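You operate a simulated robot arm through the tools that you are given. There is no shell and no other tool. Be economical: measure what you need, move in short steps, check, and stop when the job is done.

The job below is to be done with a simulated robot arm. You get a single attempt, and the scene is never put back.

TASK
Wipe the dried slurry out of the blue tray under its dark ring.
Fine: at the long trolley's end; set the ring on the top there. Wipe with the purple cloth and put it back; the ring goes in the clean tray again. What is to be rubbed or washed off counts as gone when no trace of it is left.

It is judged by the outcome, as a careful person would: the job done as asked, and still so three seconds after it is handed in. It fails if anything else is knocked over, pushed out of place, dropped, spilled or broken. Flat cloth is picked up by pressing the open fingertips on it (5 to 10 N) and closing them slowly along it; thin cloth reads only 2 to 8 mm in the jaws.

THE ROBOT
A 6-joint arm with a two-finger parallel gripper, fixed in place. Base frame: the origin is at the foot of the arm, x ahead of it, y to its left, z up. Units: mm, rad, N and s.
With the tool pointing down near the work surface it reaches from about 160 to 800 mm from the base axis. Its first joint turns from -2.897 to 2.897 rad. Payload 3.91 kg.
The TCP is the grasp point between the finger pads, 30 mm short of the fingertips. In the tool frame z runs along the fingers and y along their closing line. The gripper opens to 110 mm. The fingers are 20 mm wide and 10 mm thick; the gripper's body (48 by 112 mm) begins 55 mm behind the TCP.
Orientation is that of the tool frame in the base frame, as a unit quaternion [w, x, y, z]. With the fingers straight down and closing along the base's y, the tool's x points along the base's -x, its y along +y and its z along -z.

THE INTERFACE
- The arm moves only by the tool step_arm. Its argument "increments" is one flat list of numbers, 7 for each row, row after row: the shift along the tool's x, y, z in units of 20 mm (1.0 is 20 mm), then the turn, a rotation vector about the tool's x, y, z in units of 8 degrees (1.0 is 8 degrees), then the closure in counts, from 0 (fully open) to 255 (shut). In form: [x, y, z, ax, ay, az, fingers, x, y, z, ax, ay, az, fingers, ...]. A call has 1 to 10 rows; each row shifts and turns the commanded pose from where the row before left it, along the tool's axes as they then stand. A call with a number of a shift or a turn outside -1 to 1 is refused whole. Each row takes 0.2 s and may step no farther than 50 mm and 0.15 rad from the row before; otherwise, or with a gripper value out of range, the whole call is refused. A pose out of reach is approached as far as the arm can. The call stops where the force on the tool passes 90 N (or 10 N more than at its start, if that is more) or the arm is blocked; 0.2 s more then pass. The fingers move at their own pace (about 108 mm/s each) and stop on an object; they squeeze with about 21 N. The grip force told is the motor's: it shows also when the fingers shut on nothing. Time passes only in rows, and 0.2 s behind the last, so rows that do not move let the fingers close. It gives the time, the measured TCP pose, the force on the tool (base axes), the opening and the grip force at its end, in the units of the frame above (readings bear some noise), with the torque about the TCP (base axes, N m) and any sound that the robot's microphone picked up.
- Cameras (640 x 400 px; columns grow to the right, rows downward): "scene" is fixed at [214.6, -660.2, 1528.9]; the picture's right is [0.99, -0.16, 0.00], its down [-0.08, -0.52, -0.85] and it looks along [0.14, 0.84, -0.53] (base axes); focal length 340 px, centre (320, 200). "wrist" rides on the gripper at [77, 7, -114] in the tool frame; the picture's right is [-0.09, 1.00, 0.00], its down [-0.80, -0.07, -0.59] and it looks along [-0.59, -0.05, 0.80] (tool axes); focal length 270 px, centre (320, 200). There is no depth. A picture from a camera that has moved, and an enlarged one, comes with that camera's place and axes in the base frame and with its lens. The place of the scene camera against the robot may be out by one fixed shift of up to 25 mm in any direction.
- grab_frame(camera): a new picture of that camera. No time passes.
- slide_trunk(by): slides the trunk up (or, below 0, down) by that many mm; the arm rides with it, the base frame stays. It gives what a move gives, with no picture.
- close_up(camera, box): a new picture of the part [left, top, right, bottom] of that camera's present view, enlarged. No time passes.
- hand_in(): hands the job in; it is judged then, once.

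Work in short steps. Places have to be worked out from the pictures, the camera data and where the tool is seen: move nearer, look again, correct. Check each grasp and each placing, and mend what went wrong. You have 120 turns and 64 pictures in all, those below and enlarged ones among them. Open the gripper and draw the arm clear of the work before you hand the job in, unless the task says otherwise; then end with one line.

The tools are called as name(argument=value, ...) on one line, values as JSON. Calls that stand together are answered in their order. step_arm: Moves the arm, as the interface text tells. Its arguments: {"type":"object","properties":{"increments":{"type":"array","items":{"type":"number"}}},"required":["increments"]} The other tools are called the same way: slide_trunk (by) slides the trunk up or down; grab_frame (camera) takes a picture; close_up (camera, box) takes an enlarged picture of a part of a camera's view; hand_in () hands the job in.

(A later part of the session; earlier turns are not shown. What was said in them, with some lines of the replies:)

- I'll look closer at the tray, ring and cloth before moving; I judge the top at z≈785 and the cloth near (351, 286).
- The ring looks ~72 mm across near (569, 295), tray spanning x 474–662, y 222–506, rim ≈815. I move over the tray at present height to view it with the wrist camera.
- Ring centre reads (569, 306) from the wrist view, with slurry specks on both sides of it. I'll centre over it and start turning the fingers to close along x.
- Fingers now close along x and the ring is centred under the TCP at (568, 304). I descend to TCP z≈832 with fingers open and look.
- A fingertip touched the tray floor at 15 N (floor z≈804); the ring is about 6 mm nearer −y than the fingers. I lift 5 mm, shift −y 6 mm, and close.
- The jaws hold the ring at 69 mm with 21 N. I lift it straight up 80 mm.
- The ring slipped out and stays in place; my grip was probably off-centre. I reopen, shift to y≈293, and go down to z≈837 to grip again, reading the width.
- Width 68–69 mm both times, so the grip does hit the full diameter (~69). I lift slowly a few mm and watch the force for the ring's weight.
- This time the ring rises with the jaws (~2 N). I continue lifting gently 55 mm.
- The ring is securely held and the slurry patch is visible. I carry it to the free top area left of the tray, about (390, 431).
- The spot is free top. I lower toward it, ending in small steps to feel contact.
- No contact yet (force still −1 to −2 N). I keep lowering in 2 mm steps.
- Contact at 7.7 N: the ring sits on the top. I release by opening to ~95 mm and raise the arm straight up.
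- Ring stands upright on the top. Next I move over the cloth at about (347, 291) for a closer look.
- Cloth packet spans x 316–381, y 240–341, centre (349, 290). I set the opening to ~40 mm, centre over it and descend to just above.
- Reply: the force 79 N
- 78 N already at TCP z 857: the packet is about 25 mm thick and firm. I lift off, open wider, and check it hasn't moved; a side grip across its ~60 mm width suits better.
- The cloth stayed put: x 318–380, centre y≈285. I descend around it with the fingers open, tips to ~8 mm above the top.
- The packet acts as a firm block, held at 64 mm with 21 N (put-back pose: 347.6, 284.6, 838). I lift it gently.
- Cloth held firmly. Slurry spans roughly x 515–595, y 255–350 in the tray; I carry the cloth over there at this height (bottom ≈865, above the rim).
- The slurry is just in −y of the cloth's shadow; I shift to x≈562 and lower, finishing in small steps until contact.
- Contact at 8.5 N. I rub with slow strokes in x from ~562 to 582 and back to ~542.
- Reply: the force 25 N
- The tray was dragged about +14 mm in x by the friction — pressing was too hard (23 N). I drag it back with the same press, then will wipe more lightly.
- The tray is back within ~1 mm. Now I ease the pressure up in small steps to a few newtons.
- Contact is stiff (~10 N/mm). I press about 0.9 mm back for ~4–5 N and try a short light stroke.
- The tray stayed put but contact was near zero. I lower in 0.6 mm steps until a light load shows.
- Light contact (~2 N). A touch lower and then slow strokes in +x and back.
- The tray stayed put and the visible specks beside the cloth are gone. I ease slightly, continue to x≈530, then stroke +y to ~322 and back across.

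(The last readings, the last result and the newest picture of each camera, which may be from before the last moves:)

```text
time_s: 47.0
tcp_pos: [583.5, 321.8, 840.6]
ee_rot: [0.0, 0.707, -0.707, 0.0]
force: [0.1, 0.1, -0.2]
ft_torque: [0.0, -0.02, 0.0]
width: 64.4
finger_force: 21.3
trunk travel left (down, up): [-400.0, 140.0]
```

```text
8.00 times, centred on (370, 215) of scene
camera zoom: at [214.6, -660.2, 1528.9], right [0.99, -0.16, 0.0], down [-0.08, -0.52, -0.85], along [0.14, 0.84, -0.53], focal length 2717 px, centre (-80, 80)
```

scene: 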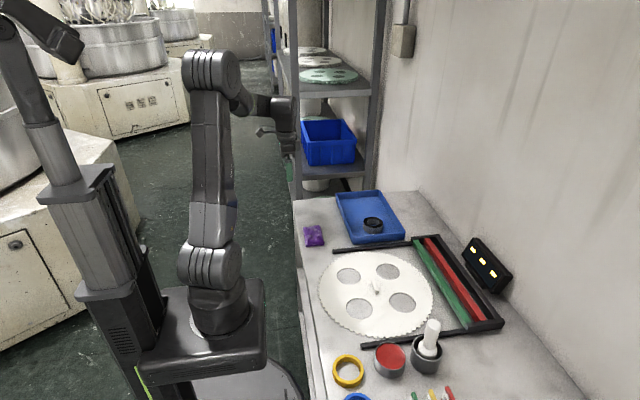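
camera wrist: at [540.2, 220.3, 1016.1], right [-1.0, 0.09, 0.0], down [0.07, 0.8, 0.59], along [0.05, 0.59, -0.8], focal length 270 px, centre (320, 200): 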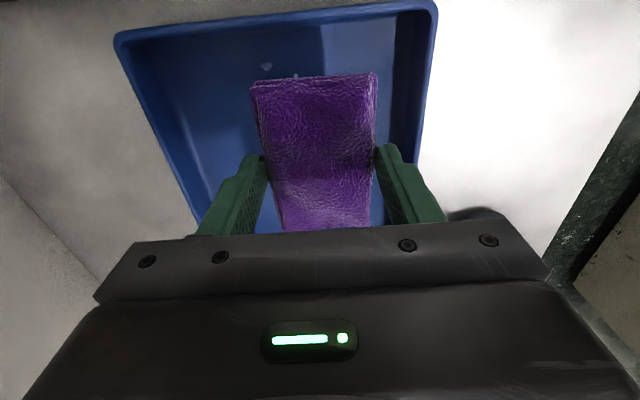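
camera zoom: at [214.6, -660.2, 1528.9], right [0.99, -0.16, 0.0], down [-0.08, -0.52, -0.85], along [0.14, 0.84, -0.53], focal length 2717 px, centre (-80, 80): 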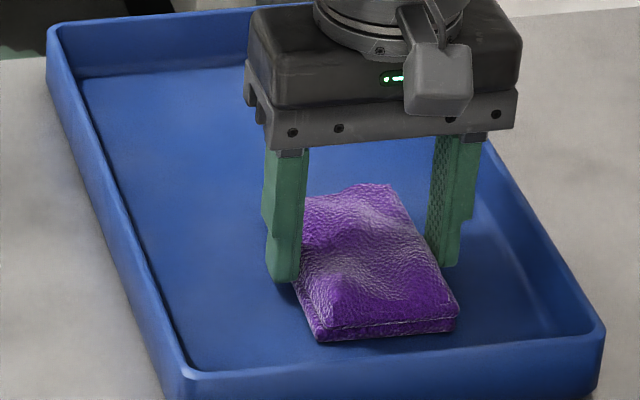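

Visible area looks clean. I lift and move the cloth aside (−x) to inspect the tray fully.

step_arm(increments=[0, 0, -0.8, 0, 0, 0, 200, 0, 0, -0.8, 0, 0, 0, 200, 0, 0, -0.8, 0, 0, 0, 200, 0, 0, -0.8, 0, 0, 0, 200])

step_arm(increments=[0.1, 1, 0, 0, 0, 0, 200, 0.1, 1, 0, 0, 0, 0, 200, 0.1, 1, 0, 0, 0, 0, 200, 0.1, 1, 0, 0, 0, 0, 200, 0.1, 1, 0, 0, 0, 0, 200, 0.1, 1, 0, 0, 0, 0, 200, 0.1, 1, 0, 0, 0, 0, 200, 0.1, 1, 0, 0, 0, 0, 200, 0.1, 1, 0, 0, 0, 0, 200, 0.1, 1, 0, 0, 0, 0, 200])

close_up(camera="scene", box=[330, 190, 410, 240])

grab_frame(camera="wrist")

```text
time_s: 48.0
tcp_pos: [582.9, 319.7, 906.2]
ee_rot: [0.0, -0.707, 0.708, 0.0]
force: [0.6, 0.1, 0.4]
ft_torque: [0.0, 0.01, -0.05]
width: 64.0
finger_force: 21.3
trunk travel left (down, up): [-400.0, 140.0]
```

```text
time_s: 50.2
tcp_pos: [381.2, 302.9, 905.5]
ee_rot: [0.0, -0.707, 0.708, 0.0]
force: [0.7, 0.6, -0.5]
ft_torque: [-0.02, 0.01, 0.0]
width: 64.0
finger_force: 20.4
trunk travel left (down, up): [-400.0, 140.0]
```

```text
8.00 times, centred on (370, 215) of scene
camera zoom: at [214.6, -660.2, 1528.9], right [0.99, -0.16, 0.0], down [-0.08, -0.52, -0.85], along [0.14, 0.84, -0.53], focal length 2717 px, centre (-80, 80)
```

zoom: 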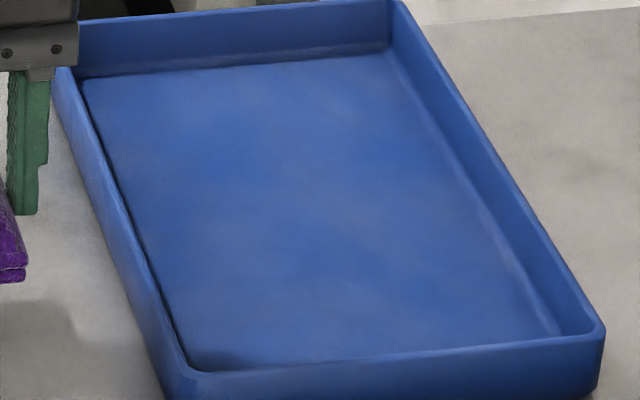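

```text
29 pictures are left
camera wrist: at [374.8, 224.9, 1020.1], right [-1.0, 0.09, 0.0], down [0.07, 0.8, 0.59], along [0.05, 0.59, -0.8], focal length 270 px, centre (320, 200)
```

wrist: 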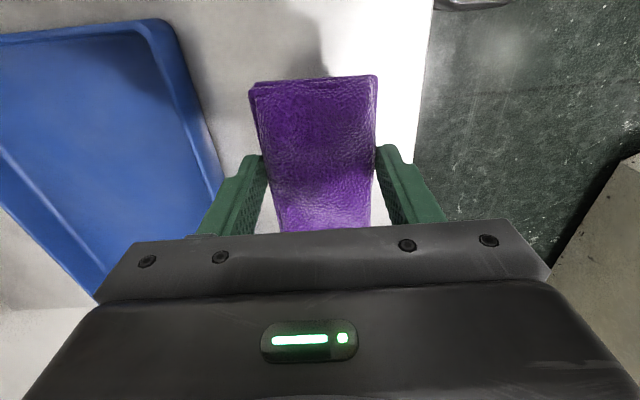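

The tray looks clean; I check for faint traces with tighter enlargements.

close_up(camera="scene", box=[350, 212, 390, 237])

close_up(camera="wrist", box=[0, 30, 208, 160])

```text
16.00 times, centred on (370, 224) of scene
camera zoom: at [214.6, -660.2, 1528.9], right [0.99, -0.16, 0.0], down [-0.08, -0.52, -0.85], along [0.14, 0.84, -0.53], focal length 5435 px, centre (-480, -192)
```

zoom: 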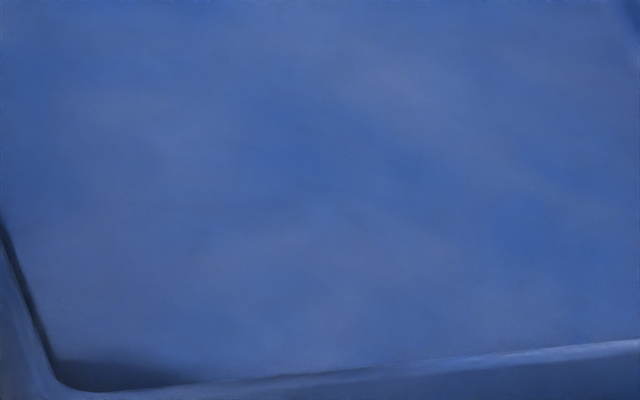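

```text
3.08 times, centred on (104, 95) of wrist
camera zoom: at [374.8, 224.9, 1020.1], right [-1.0, 0.09, 0.0], down [0.07, 0.8, 0.59], along [0.05, 0.59, -0.8], focal length 832 px, centre (985, 523)
```

zoom: 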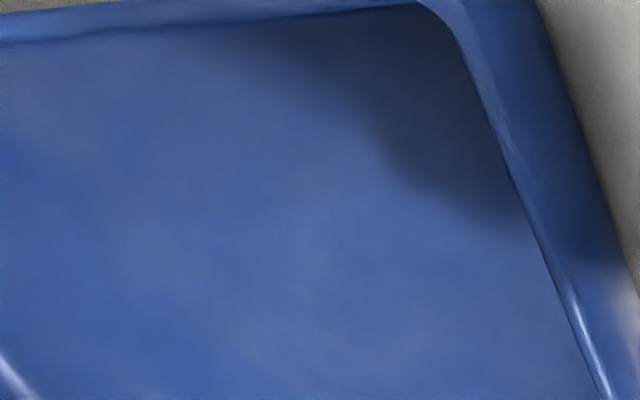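

The tray is clean. I bring the cloth back over its place (347.6, 284.6) and lower it near the top.

step_arm(increments=[0.45, 0.84, 0, 0, 0, 0, 200, 0.46, 0.84, 0, 0, 0, 0, 200, 0, 0, 0.8, 0, 0, 0, 200, 0, 0, 0.8, 0, 0, 0, 200, 0, 0, 0.8, 0, 0, 0, 200, 0, 0, 0.6, 0, 0, 0, 200, 0, 0, 0, 0, 0, 0, 200])

step_arm(increments=[0, 0, 0.1, 0, 0, 0, 200, 0, 0, 0, 0, 0, 0, 200])

step_arm(increments=[0, 0, 0.1, 0, 0, 0, 200, 0, 0, 0, 0, 0, 0, 200])

```text
time_s: 51.8
tcp_pos: [349.8, 283.0, 844.3]
ee_rot: [0.0, 0.707, -0.707, 0.0]
force: [-0.6, -0.7, -0.3]
ft_torque: [0.02, -0.01, -0.02]
width: 64.0
finger_force: 21.2
trunk travel left (down, up): [-400.0, 140.0]
```

```text
time_s: 52.4
tcp_pos: [349.6, 283.7, 842.0]
ee_rot: [0.001, -0.707, 0.707, 0.0]
force: [0.9, -0.1, -0.5]
ft_torque: [0.0, -0.01, -0.02]
width: 64.2
finger_force: 21.5
trunk travel left (down, up): [-400.0, 140.0]
```

```text
time_s: 53.0
tcp_pos: [349.8, 283.6, 840.5]
ee_rot: [0.0, 0.707, -0.707, 0.001]
force: [-0.1, 1.0, -0.7]
ft_torque: [-0.05, -0.03, -0.04]
width: 64.1
finger_force: 21.4
trunk travel left (down, up): [-400.0, 140.0]
```

Still free; I continue down in 1–2 mm steps.

step_arm(increments=[0, 0, 0.07, 0, 0, 0, 200, 0, 0, 0, 0, 0, 0, 200])

step_arm(increments=[0, 0, 0.07, 0, 0, 0, 200, 0, 0, 0, 0, 0, 0, 200])

```text
time_s: 53.6
tcp_pos: [349.9, 283.1, 839.3]
ee_rot: [0.0, -0.707, 0.707, 0.0]
force: [0.7, 0.4, -0.6]
ft_torque: [-0.01, -0.01, 0.02]
width: 64.3
finger_force: 21.0
trunk travel left (down, up): [-400.0, 140.0]
```

```text
time_s: 54.2
tcp_pos: [348.1, 284.0, 838.9]
ee_rot: [-0.001, 0.708, -0.706, -0.001]
force: [-0.4, -1.3, -0.2]
ft_torque: [0.0, 0.0, 0.02]
width: 64.0
finger_force: 21.2
trunk travel left (down, up): [-400.0, 140.0]
```

step_arm(increments=[0, 0, 0.07, 0, 0, 0, 200, 0, 0, 0, 0, 0, 0, 200])

step_arm(increments=[0, 0, 0.07, 0, 0, 0, 200, 0, 0, 0, 0, 0, 0, 200])

```text
time_s: 54.8
tcp_pos: [349.0, 283.1, 836.9]
ee_rot: [0.0, -0.707, 0.707, 0.001]
force: [-0.6, -0.5, -0.2]
ft_torque: [0.04, 0.01, 0.01]
width: 64.3
finger_force: 21.0
trunk travel left (down, up): [-400.0, 140.0]
```

```text
time_s: 55.4
tcp_pos: [349.5, 283.2, 835.8]
ee_rot: [0.001, -0.707, 0.708, 0.0]
force: [-0.5, -2.7, 14.8]
ft_torque: [-0.25, 0.16, 0.03]
width: 64.0
finger_force: 20.9
trunk travel left (down, up): [-400.0, 140.0]
```

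Firm contact at z≈836 (14.8 N): the cloth rests on the top. I ease up slightly, open and raise clear, then look.

step_arm(increments=[0, 0, -0.05, 0, 0, 0, 200, 0, 0, 0, 0, 0, 0, 80, 0, 0, 0, 0, 0, 0, 30, 0, 0, 0, 0, 0, 0, 30, 0, 0, -0.5, 0, 0, 0, 30, 0, 0, -1, 0, 0, 0, 30, 0, 0, -1, 0, 0, 0, 30, 0, 0, -1, 0, 0, 0, 30, 0, 0, -0.8, 0, 0, 0, 30])

close_up(camera="scene", box=[280, 170, 440, 270])

```text
time_s: 57.4
tcp_pos: [347.7, 284.6, 922.8]
ee_rot: [0.001, -0.707, 0.707, 0.0]
force: [-0.5, -0.5, -0.3]
ft_torque: [0.02, -0.01, 0.04]
width: 97.2
finger_force: 0.1
trunk travel left (down, up): [-400.0, 140.0]
```

```text
4.00 times, centred on (360, 220) of scene
camera zoom: at [214.6, -660.2, 1528.9], right [0.99, -0.16, 0.0], down [-0.08, -0.52, -0.85], along [0.14, 0.84, -0.53], focal length 1359 px, centre (160, 120)
```

zoom: 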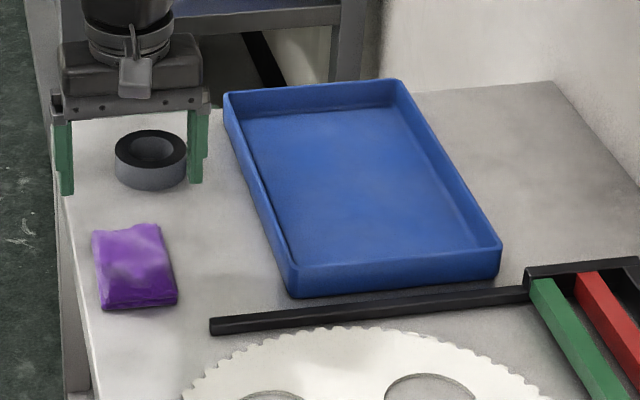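

The cloth is back in place (within 2–3 mm). Now back over the ring at (389, 432) with open fingers.

step_arm(increments=[-0.92, -0.26, 0, 0, 0, 0, 15, -0.92, -0.26, 0, 0, 0, 0, 15, -0.92, -0.26, 0, 0, 0, 0, 15, -0.92, -0.26, 0, 0, 0, 0, 15, -0.92, -0.26, 0, 0, 0, 0, 15, -0.92, -0.26, 0, 0, 0, 0, 15, -0.92, -0.26, 0, 0, 0, 0, 15, -0.92, -0.26, 0, 0, 0, 0, 15])

grab_frame(camera="wrist")

```text
time_s: 59.2
tcp_pos: [389.8, 430.2, 921.7]
ee_rot: [0.001, 0.708, -0.707, 0.0]
force: [0.0, 0.2, 0.7]
ft_torque: [0.02, 0.0, -0.02]
width: 103.4
finger_force: 0.1
trunk travel left (down, up): [-400.0, 140.0]
```

```text
25 pictures are left
camera wrist: at [383.3, 353.4, 1036.9], right [-1.0, 0.09, 0.0], down [0.07, 0.8, 0.59], along [0.05, 0.59, -0.8], focal length 270 px, centre (320, 200)
```

wrist: 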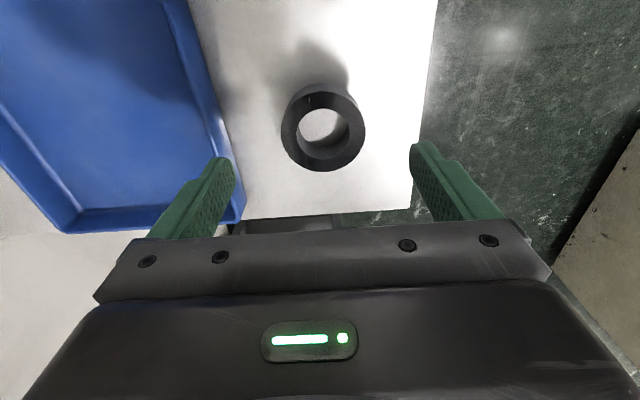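

Ring is centred as before. I descend to z≈833 and close.

step_arm(increments=[0, 0, 1, 0, 0, 0, 15, 0, 0, 1, 0, 0, 0, 15, 0, 0, 1, 0, 0, 0, 15, 0, 0, 1, 0, 0, 0, 15, 0, 0, 0.43, 0, 0, 0, 15, 0, 0, 0, 0, 0, 0, 15])

step_arm(increments=[0, 0, 0, 0, 0, 0, 60, 0, 0, 0, 0, 0, 0, 110, 0, 0, 0, 0, 0, 0, 140, 0, 0, 0, 0, 0, 0, 200, 0, 0, -0.1, 0, 0, 0, 200, 0, 0, -0.2, 0, 0, 0, 200, 0, 0, -0.2, 0, 0, 0, 200])

```text
time_s: 60.6
tcp_pos: [390.1, 429.0, 832.9]
ee_rot: [0.0, -0.707, 0.708, 0.0]
force: [-0.4, 0.4, -1.5]
ft_torque: [-0.02, 0.0, 0.01]
width: 103.4
finger_force: 0.1
trunk travel left (down, up): [-400.0, 140.0]
```

```text
time_s: 62.2
tcp_pos: [390.3, 429.7, 844.0]
ee_rot: [0.0, -0.707, 0.707, 0.001]
force: [0.3, 0.6, -1.9]
ft_torque: [-0.05, 0.03, -0.01]
width: 68.0
finger_force: 20.9
trunk travel left (down, up): [-400.0, 140.0]
```

The ring is held (−1.9 N, 68 mm). I lift further and carry it back over its tray spot (569, 292).

step_arm(increments=[0, 0, -0.4, 0, 0, 0, 200, 0, 0, -0.5, 0, 0, 0, 200, 0, 0, -0.6, 0, 0, 0, 200, 0, 0, -0.6, 0, 0, 0, 200, 0, 0, -0.6, 0, 0, 0, 200])

step_arm(increments=[0.69, -0.9, 0, 0, 0, 0, 200, 0.69, -0.9, 0, 0, 0, 0, 200, 0.69, -0.9, 0, 0, 0, 0, 200, 0.69, -0.9, 0, 0, 0, 0, 200, 0.69, -0.9, 0, 0, 0, 0, 200, 0.69, -0.9, 0, 0, 0, 0, 200, 0.69, -0.9, 0, 0, 0, 0, 200, 0.69, -0.9, 0, 0, 0, 0, 200, 0.69, -0.9, 0, 0, 0, 0, 200, 0.69, -0.9, 0, 0, 0, 0, 200])

close_up(camera="scene", box=[280, 170, 440, 270])

```text
time_s: 63.4
tcp_pos: [390.2, 430.2, 898.1]
ee_rot: [0.0, 0.707, -0.707, 0.0]
force: [-0.1, 0.2, -1.7]
ft_torque: [-0.07, 0.02, -0.02]
width: 67.9
finger_force: 21.1
trunk travel left (down, up): [-400.0, 140.0]
```

```text
time_s: 65.6
tcp_pos: [568.7, 295.1, 898.0]
ee_rot: [0.0, 0.708, -0.707, 0.0]
force: [-0.6, -0.1, -1.9]
ft_torque: [-0.05, 0.0, -0.02]
width: 68.0
finger_force: 20.5
trunk travel left (down, up): [-400.0, 140.0]
```

```text
4.00 times, centred on (360, 220) of scene
camera zoom: at [214.6, -660.2, 1528.9], right [0.99, -0.16, 0.0], down [-0.08, -0.52, -0.85], along [0.14, 0.84, -0.53], focal length 1359 px, centre (160, 120)
```

zoom: 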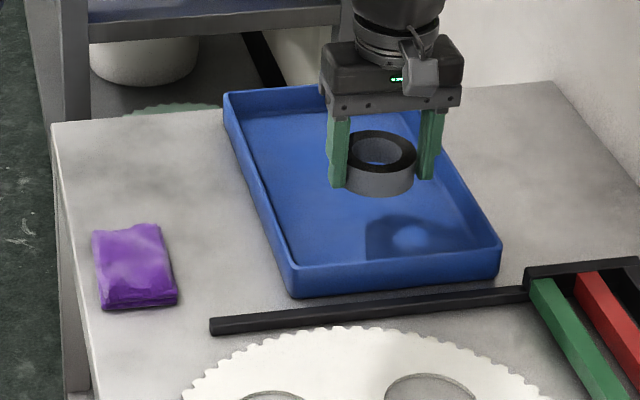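

Well above its spot; I lower to z≈840, then feel for the floor.

step_arm(increments=[0.1, 0, 0.7, 0, 0, 0, 200, 0, 0, 0.7, 0, 0, 0, 200, 0, 0, 0.7, 0, 0, 0, 200, 0, 0, 0.6, 0, 0, 0, 200, 0, 0, 0.15, 0, 0, 0, 200, 0, 0, 0, 0, 0, 0, 200])

step_arm(increments=[0, 0, 0.07, 0, 0, 0, 200, 0, 0, 0, 0, 0, 0, 200])

step_arm(increments=[0, 0, 0.07, 0, 0, 0, 200, 0, 0, 0, 0, 0, 0, 200])

```text
time_s: 67.0
tcp_pos: [571.2, 291.6, 842.3]
ee_rot: [0.001, -0.707, 0.707, 0.0]
force: [-0.3, 0.4, -1.9]
ft_torque: [-0.02, -0.04, -0.03]
width: 68.0
finger_force: 21.5
trunk travel left (down, up): [-400.0, 140.0]
```

```text
time_s: 67.6
tcp_pos: [570.3, 292.0, 839.5]
ee_rot: [-0.001, 0.707, -0.707, 0.001]
force: [0.5, -0.1, -1.0]
ft_torque: [-0.05, -0.01, 0.0]
width: 67.9
finger_force: 21.4
trunk travel left (down, up): [-400.0, 140.0]
```

```text
time_s: 68.2
tcp_pos: [571.3, 290.5, 838.5]
ee_rot: [0.0, -0.707, 0.708, 0.0]
force: [-0.3, 0.5, -0.1]
ft_torque: [0.04, -0.05, 0.03]
width: 68.0
finger_force: 21.1
trunk travel left (down, up): [-400.0, 140.0]
```

The load is vanishing (−0.1 N), so the ring is starting to touch. One more small step.

step_arm(increments=[0, 0, 0.05, 0, 0, 0, 200, 0, 0, 0, 0, 0, 0, 200])

```text
time_s: 68.8
tcp_pos: [572.0, 290.9, 838.5]
ee_rot: [0.0, 0.707, -0.707, 0.0]
force: [-0.2, -1.4, 9.7]
ft_torque: [-0.14, 0.16, 0.05]
width: 67.9
finger_force: 20.7
trunk travel left (down, up): [-400.0, 140.0]
```

Seated at 9.7 N. I ease off, open to ~95 mm and rise well clear.

step_arm(increments=[0, 0, -0.03, 0, 0, 0, 200, 0, 0, 0, 0, 0, 0, 90, 0, 0, 0, 0, 0, 0, 35, 0, 0, 0, 0, 0, 0, 35, 0, 0, -0.5, 0, 0, 0, 35, 0, 0, -1, 0, 0, 0, 35, 0, 0, -1, 0, 0, 0, 35, 0, 0, -1, 0, 0, 0, 35, 0, 0, -1, 0, 0, 0, 35, 0, 0, -1, 0, 0, 0, 0])

step_arm(increments=[-0.7, 0.9, -0.4, 0, 0, 0, 0, -0.7, 0.9, -0.4, 0, 0, 0, 0, -0.7, 0.9, -0.4, 0, 0, 0, 0, -0.7, 0.9, -0.4, 0, 0, 0, 0, -0.7, 0.9, -0.4, 0, 0, 0, 0, -0.7, 0.9, -0.4, 0, 0, 0, 0, -0.7, 0.9, -0.4, 0, 0, 0, 0, -0.7, 0.9, -0.4, 0, 0, 0, 0])

close_up(camera="scene", box=[280, 170, 440, 270])

grab_frame(camera="scene")

```text
time_s: 71.0
tcp_pos: [572.0, 288.9, 948.8]
ee_rot: [-0.001, -0.707, 0.707, 0.0]
force: [-0.6, 0.4, -0.2]
ft_torque: [-0.02, 0.02, 0.0]
width: 110.1
finger_force: 0.1
trunk travel left (down, up): [-400.0, 140.0]
```

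```text
time_s: 72.8
tcp_pos: [426.0, 402.0, 1010.0]
ee_rot: [0.0, -0.707, 0.708, 0.0]
force: [0.4, 0.1, -0.4]
ft_torque: [-0.02, 0.01, 0.01]
width: 110.1
finger_force: 0.1
trunk travel left (down, up): [-400.0, 140.0]
```

```text
4.00 times, centred on (360, 220) of scene
camera zoom: at [214.6, -660.2, 1528.9], right [0.99, -0.16, 0.0], down [-0.08, -0.52, -0.85], along [0.14, 0.84, -0.53], focal length 1359 px, centre (160, 120)
```

zoom: 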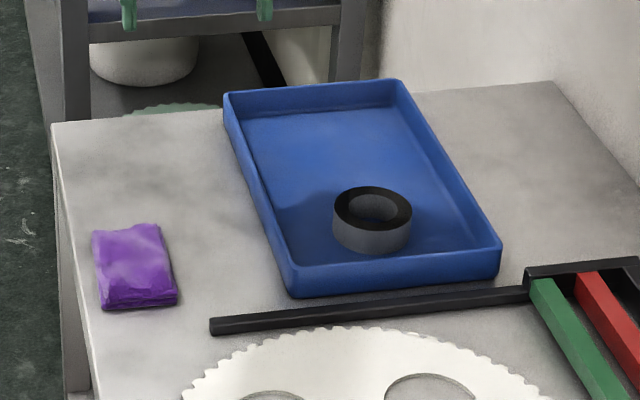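

```text
22 pictures are left
```

scene: 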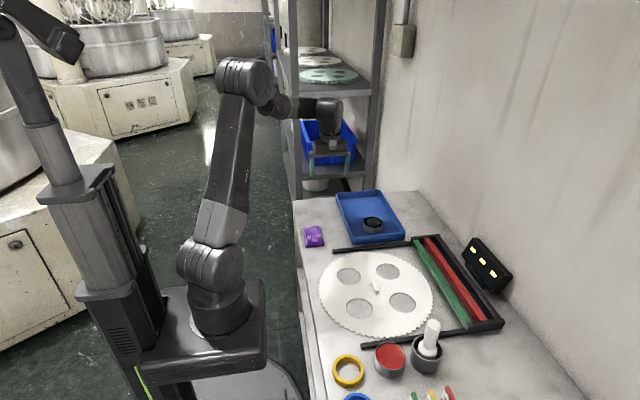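

The ring is back in the clean tray, the cloth and tray are in their places, and the arm is clear with the gripper open. I hand in.

hand_in()

```text
The job is handed in.
```

I wiped the blue tray clean of slurry, with no trace left in the close-up pictures. The ring is back in the tray and the purple cloth is back within 2–3 mm of its place. While wiping I dragged the tray about 14 mm, then slid it back to within about 1 mm.
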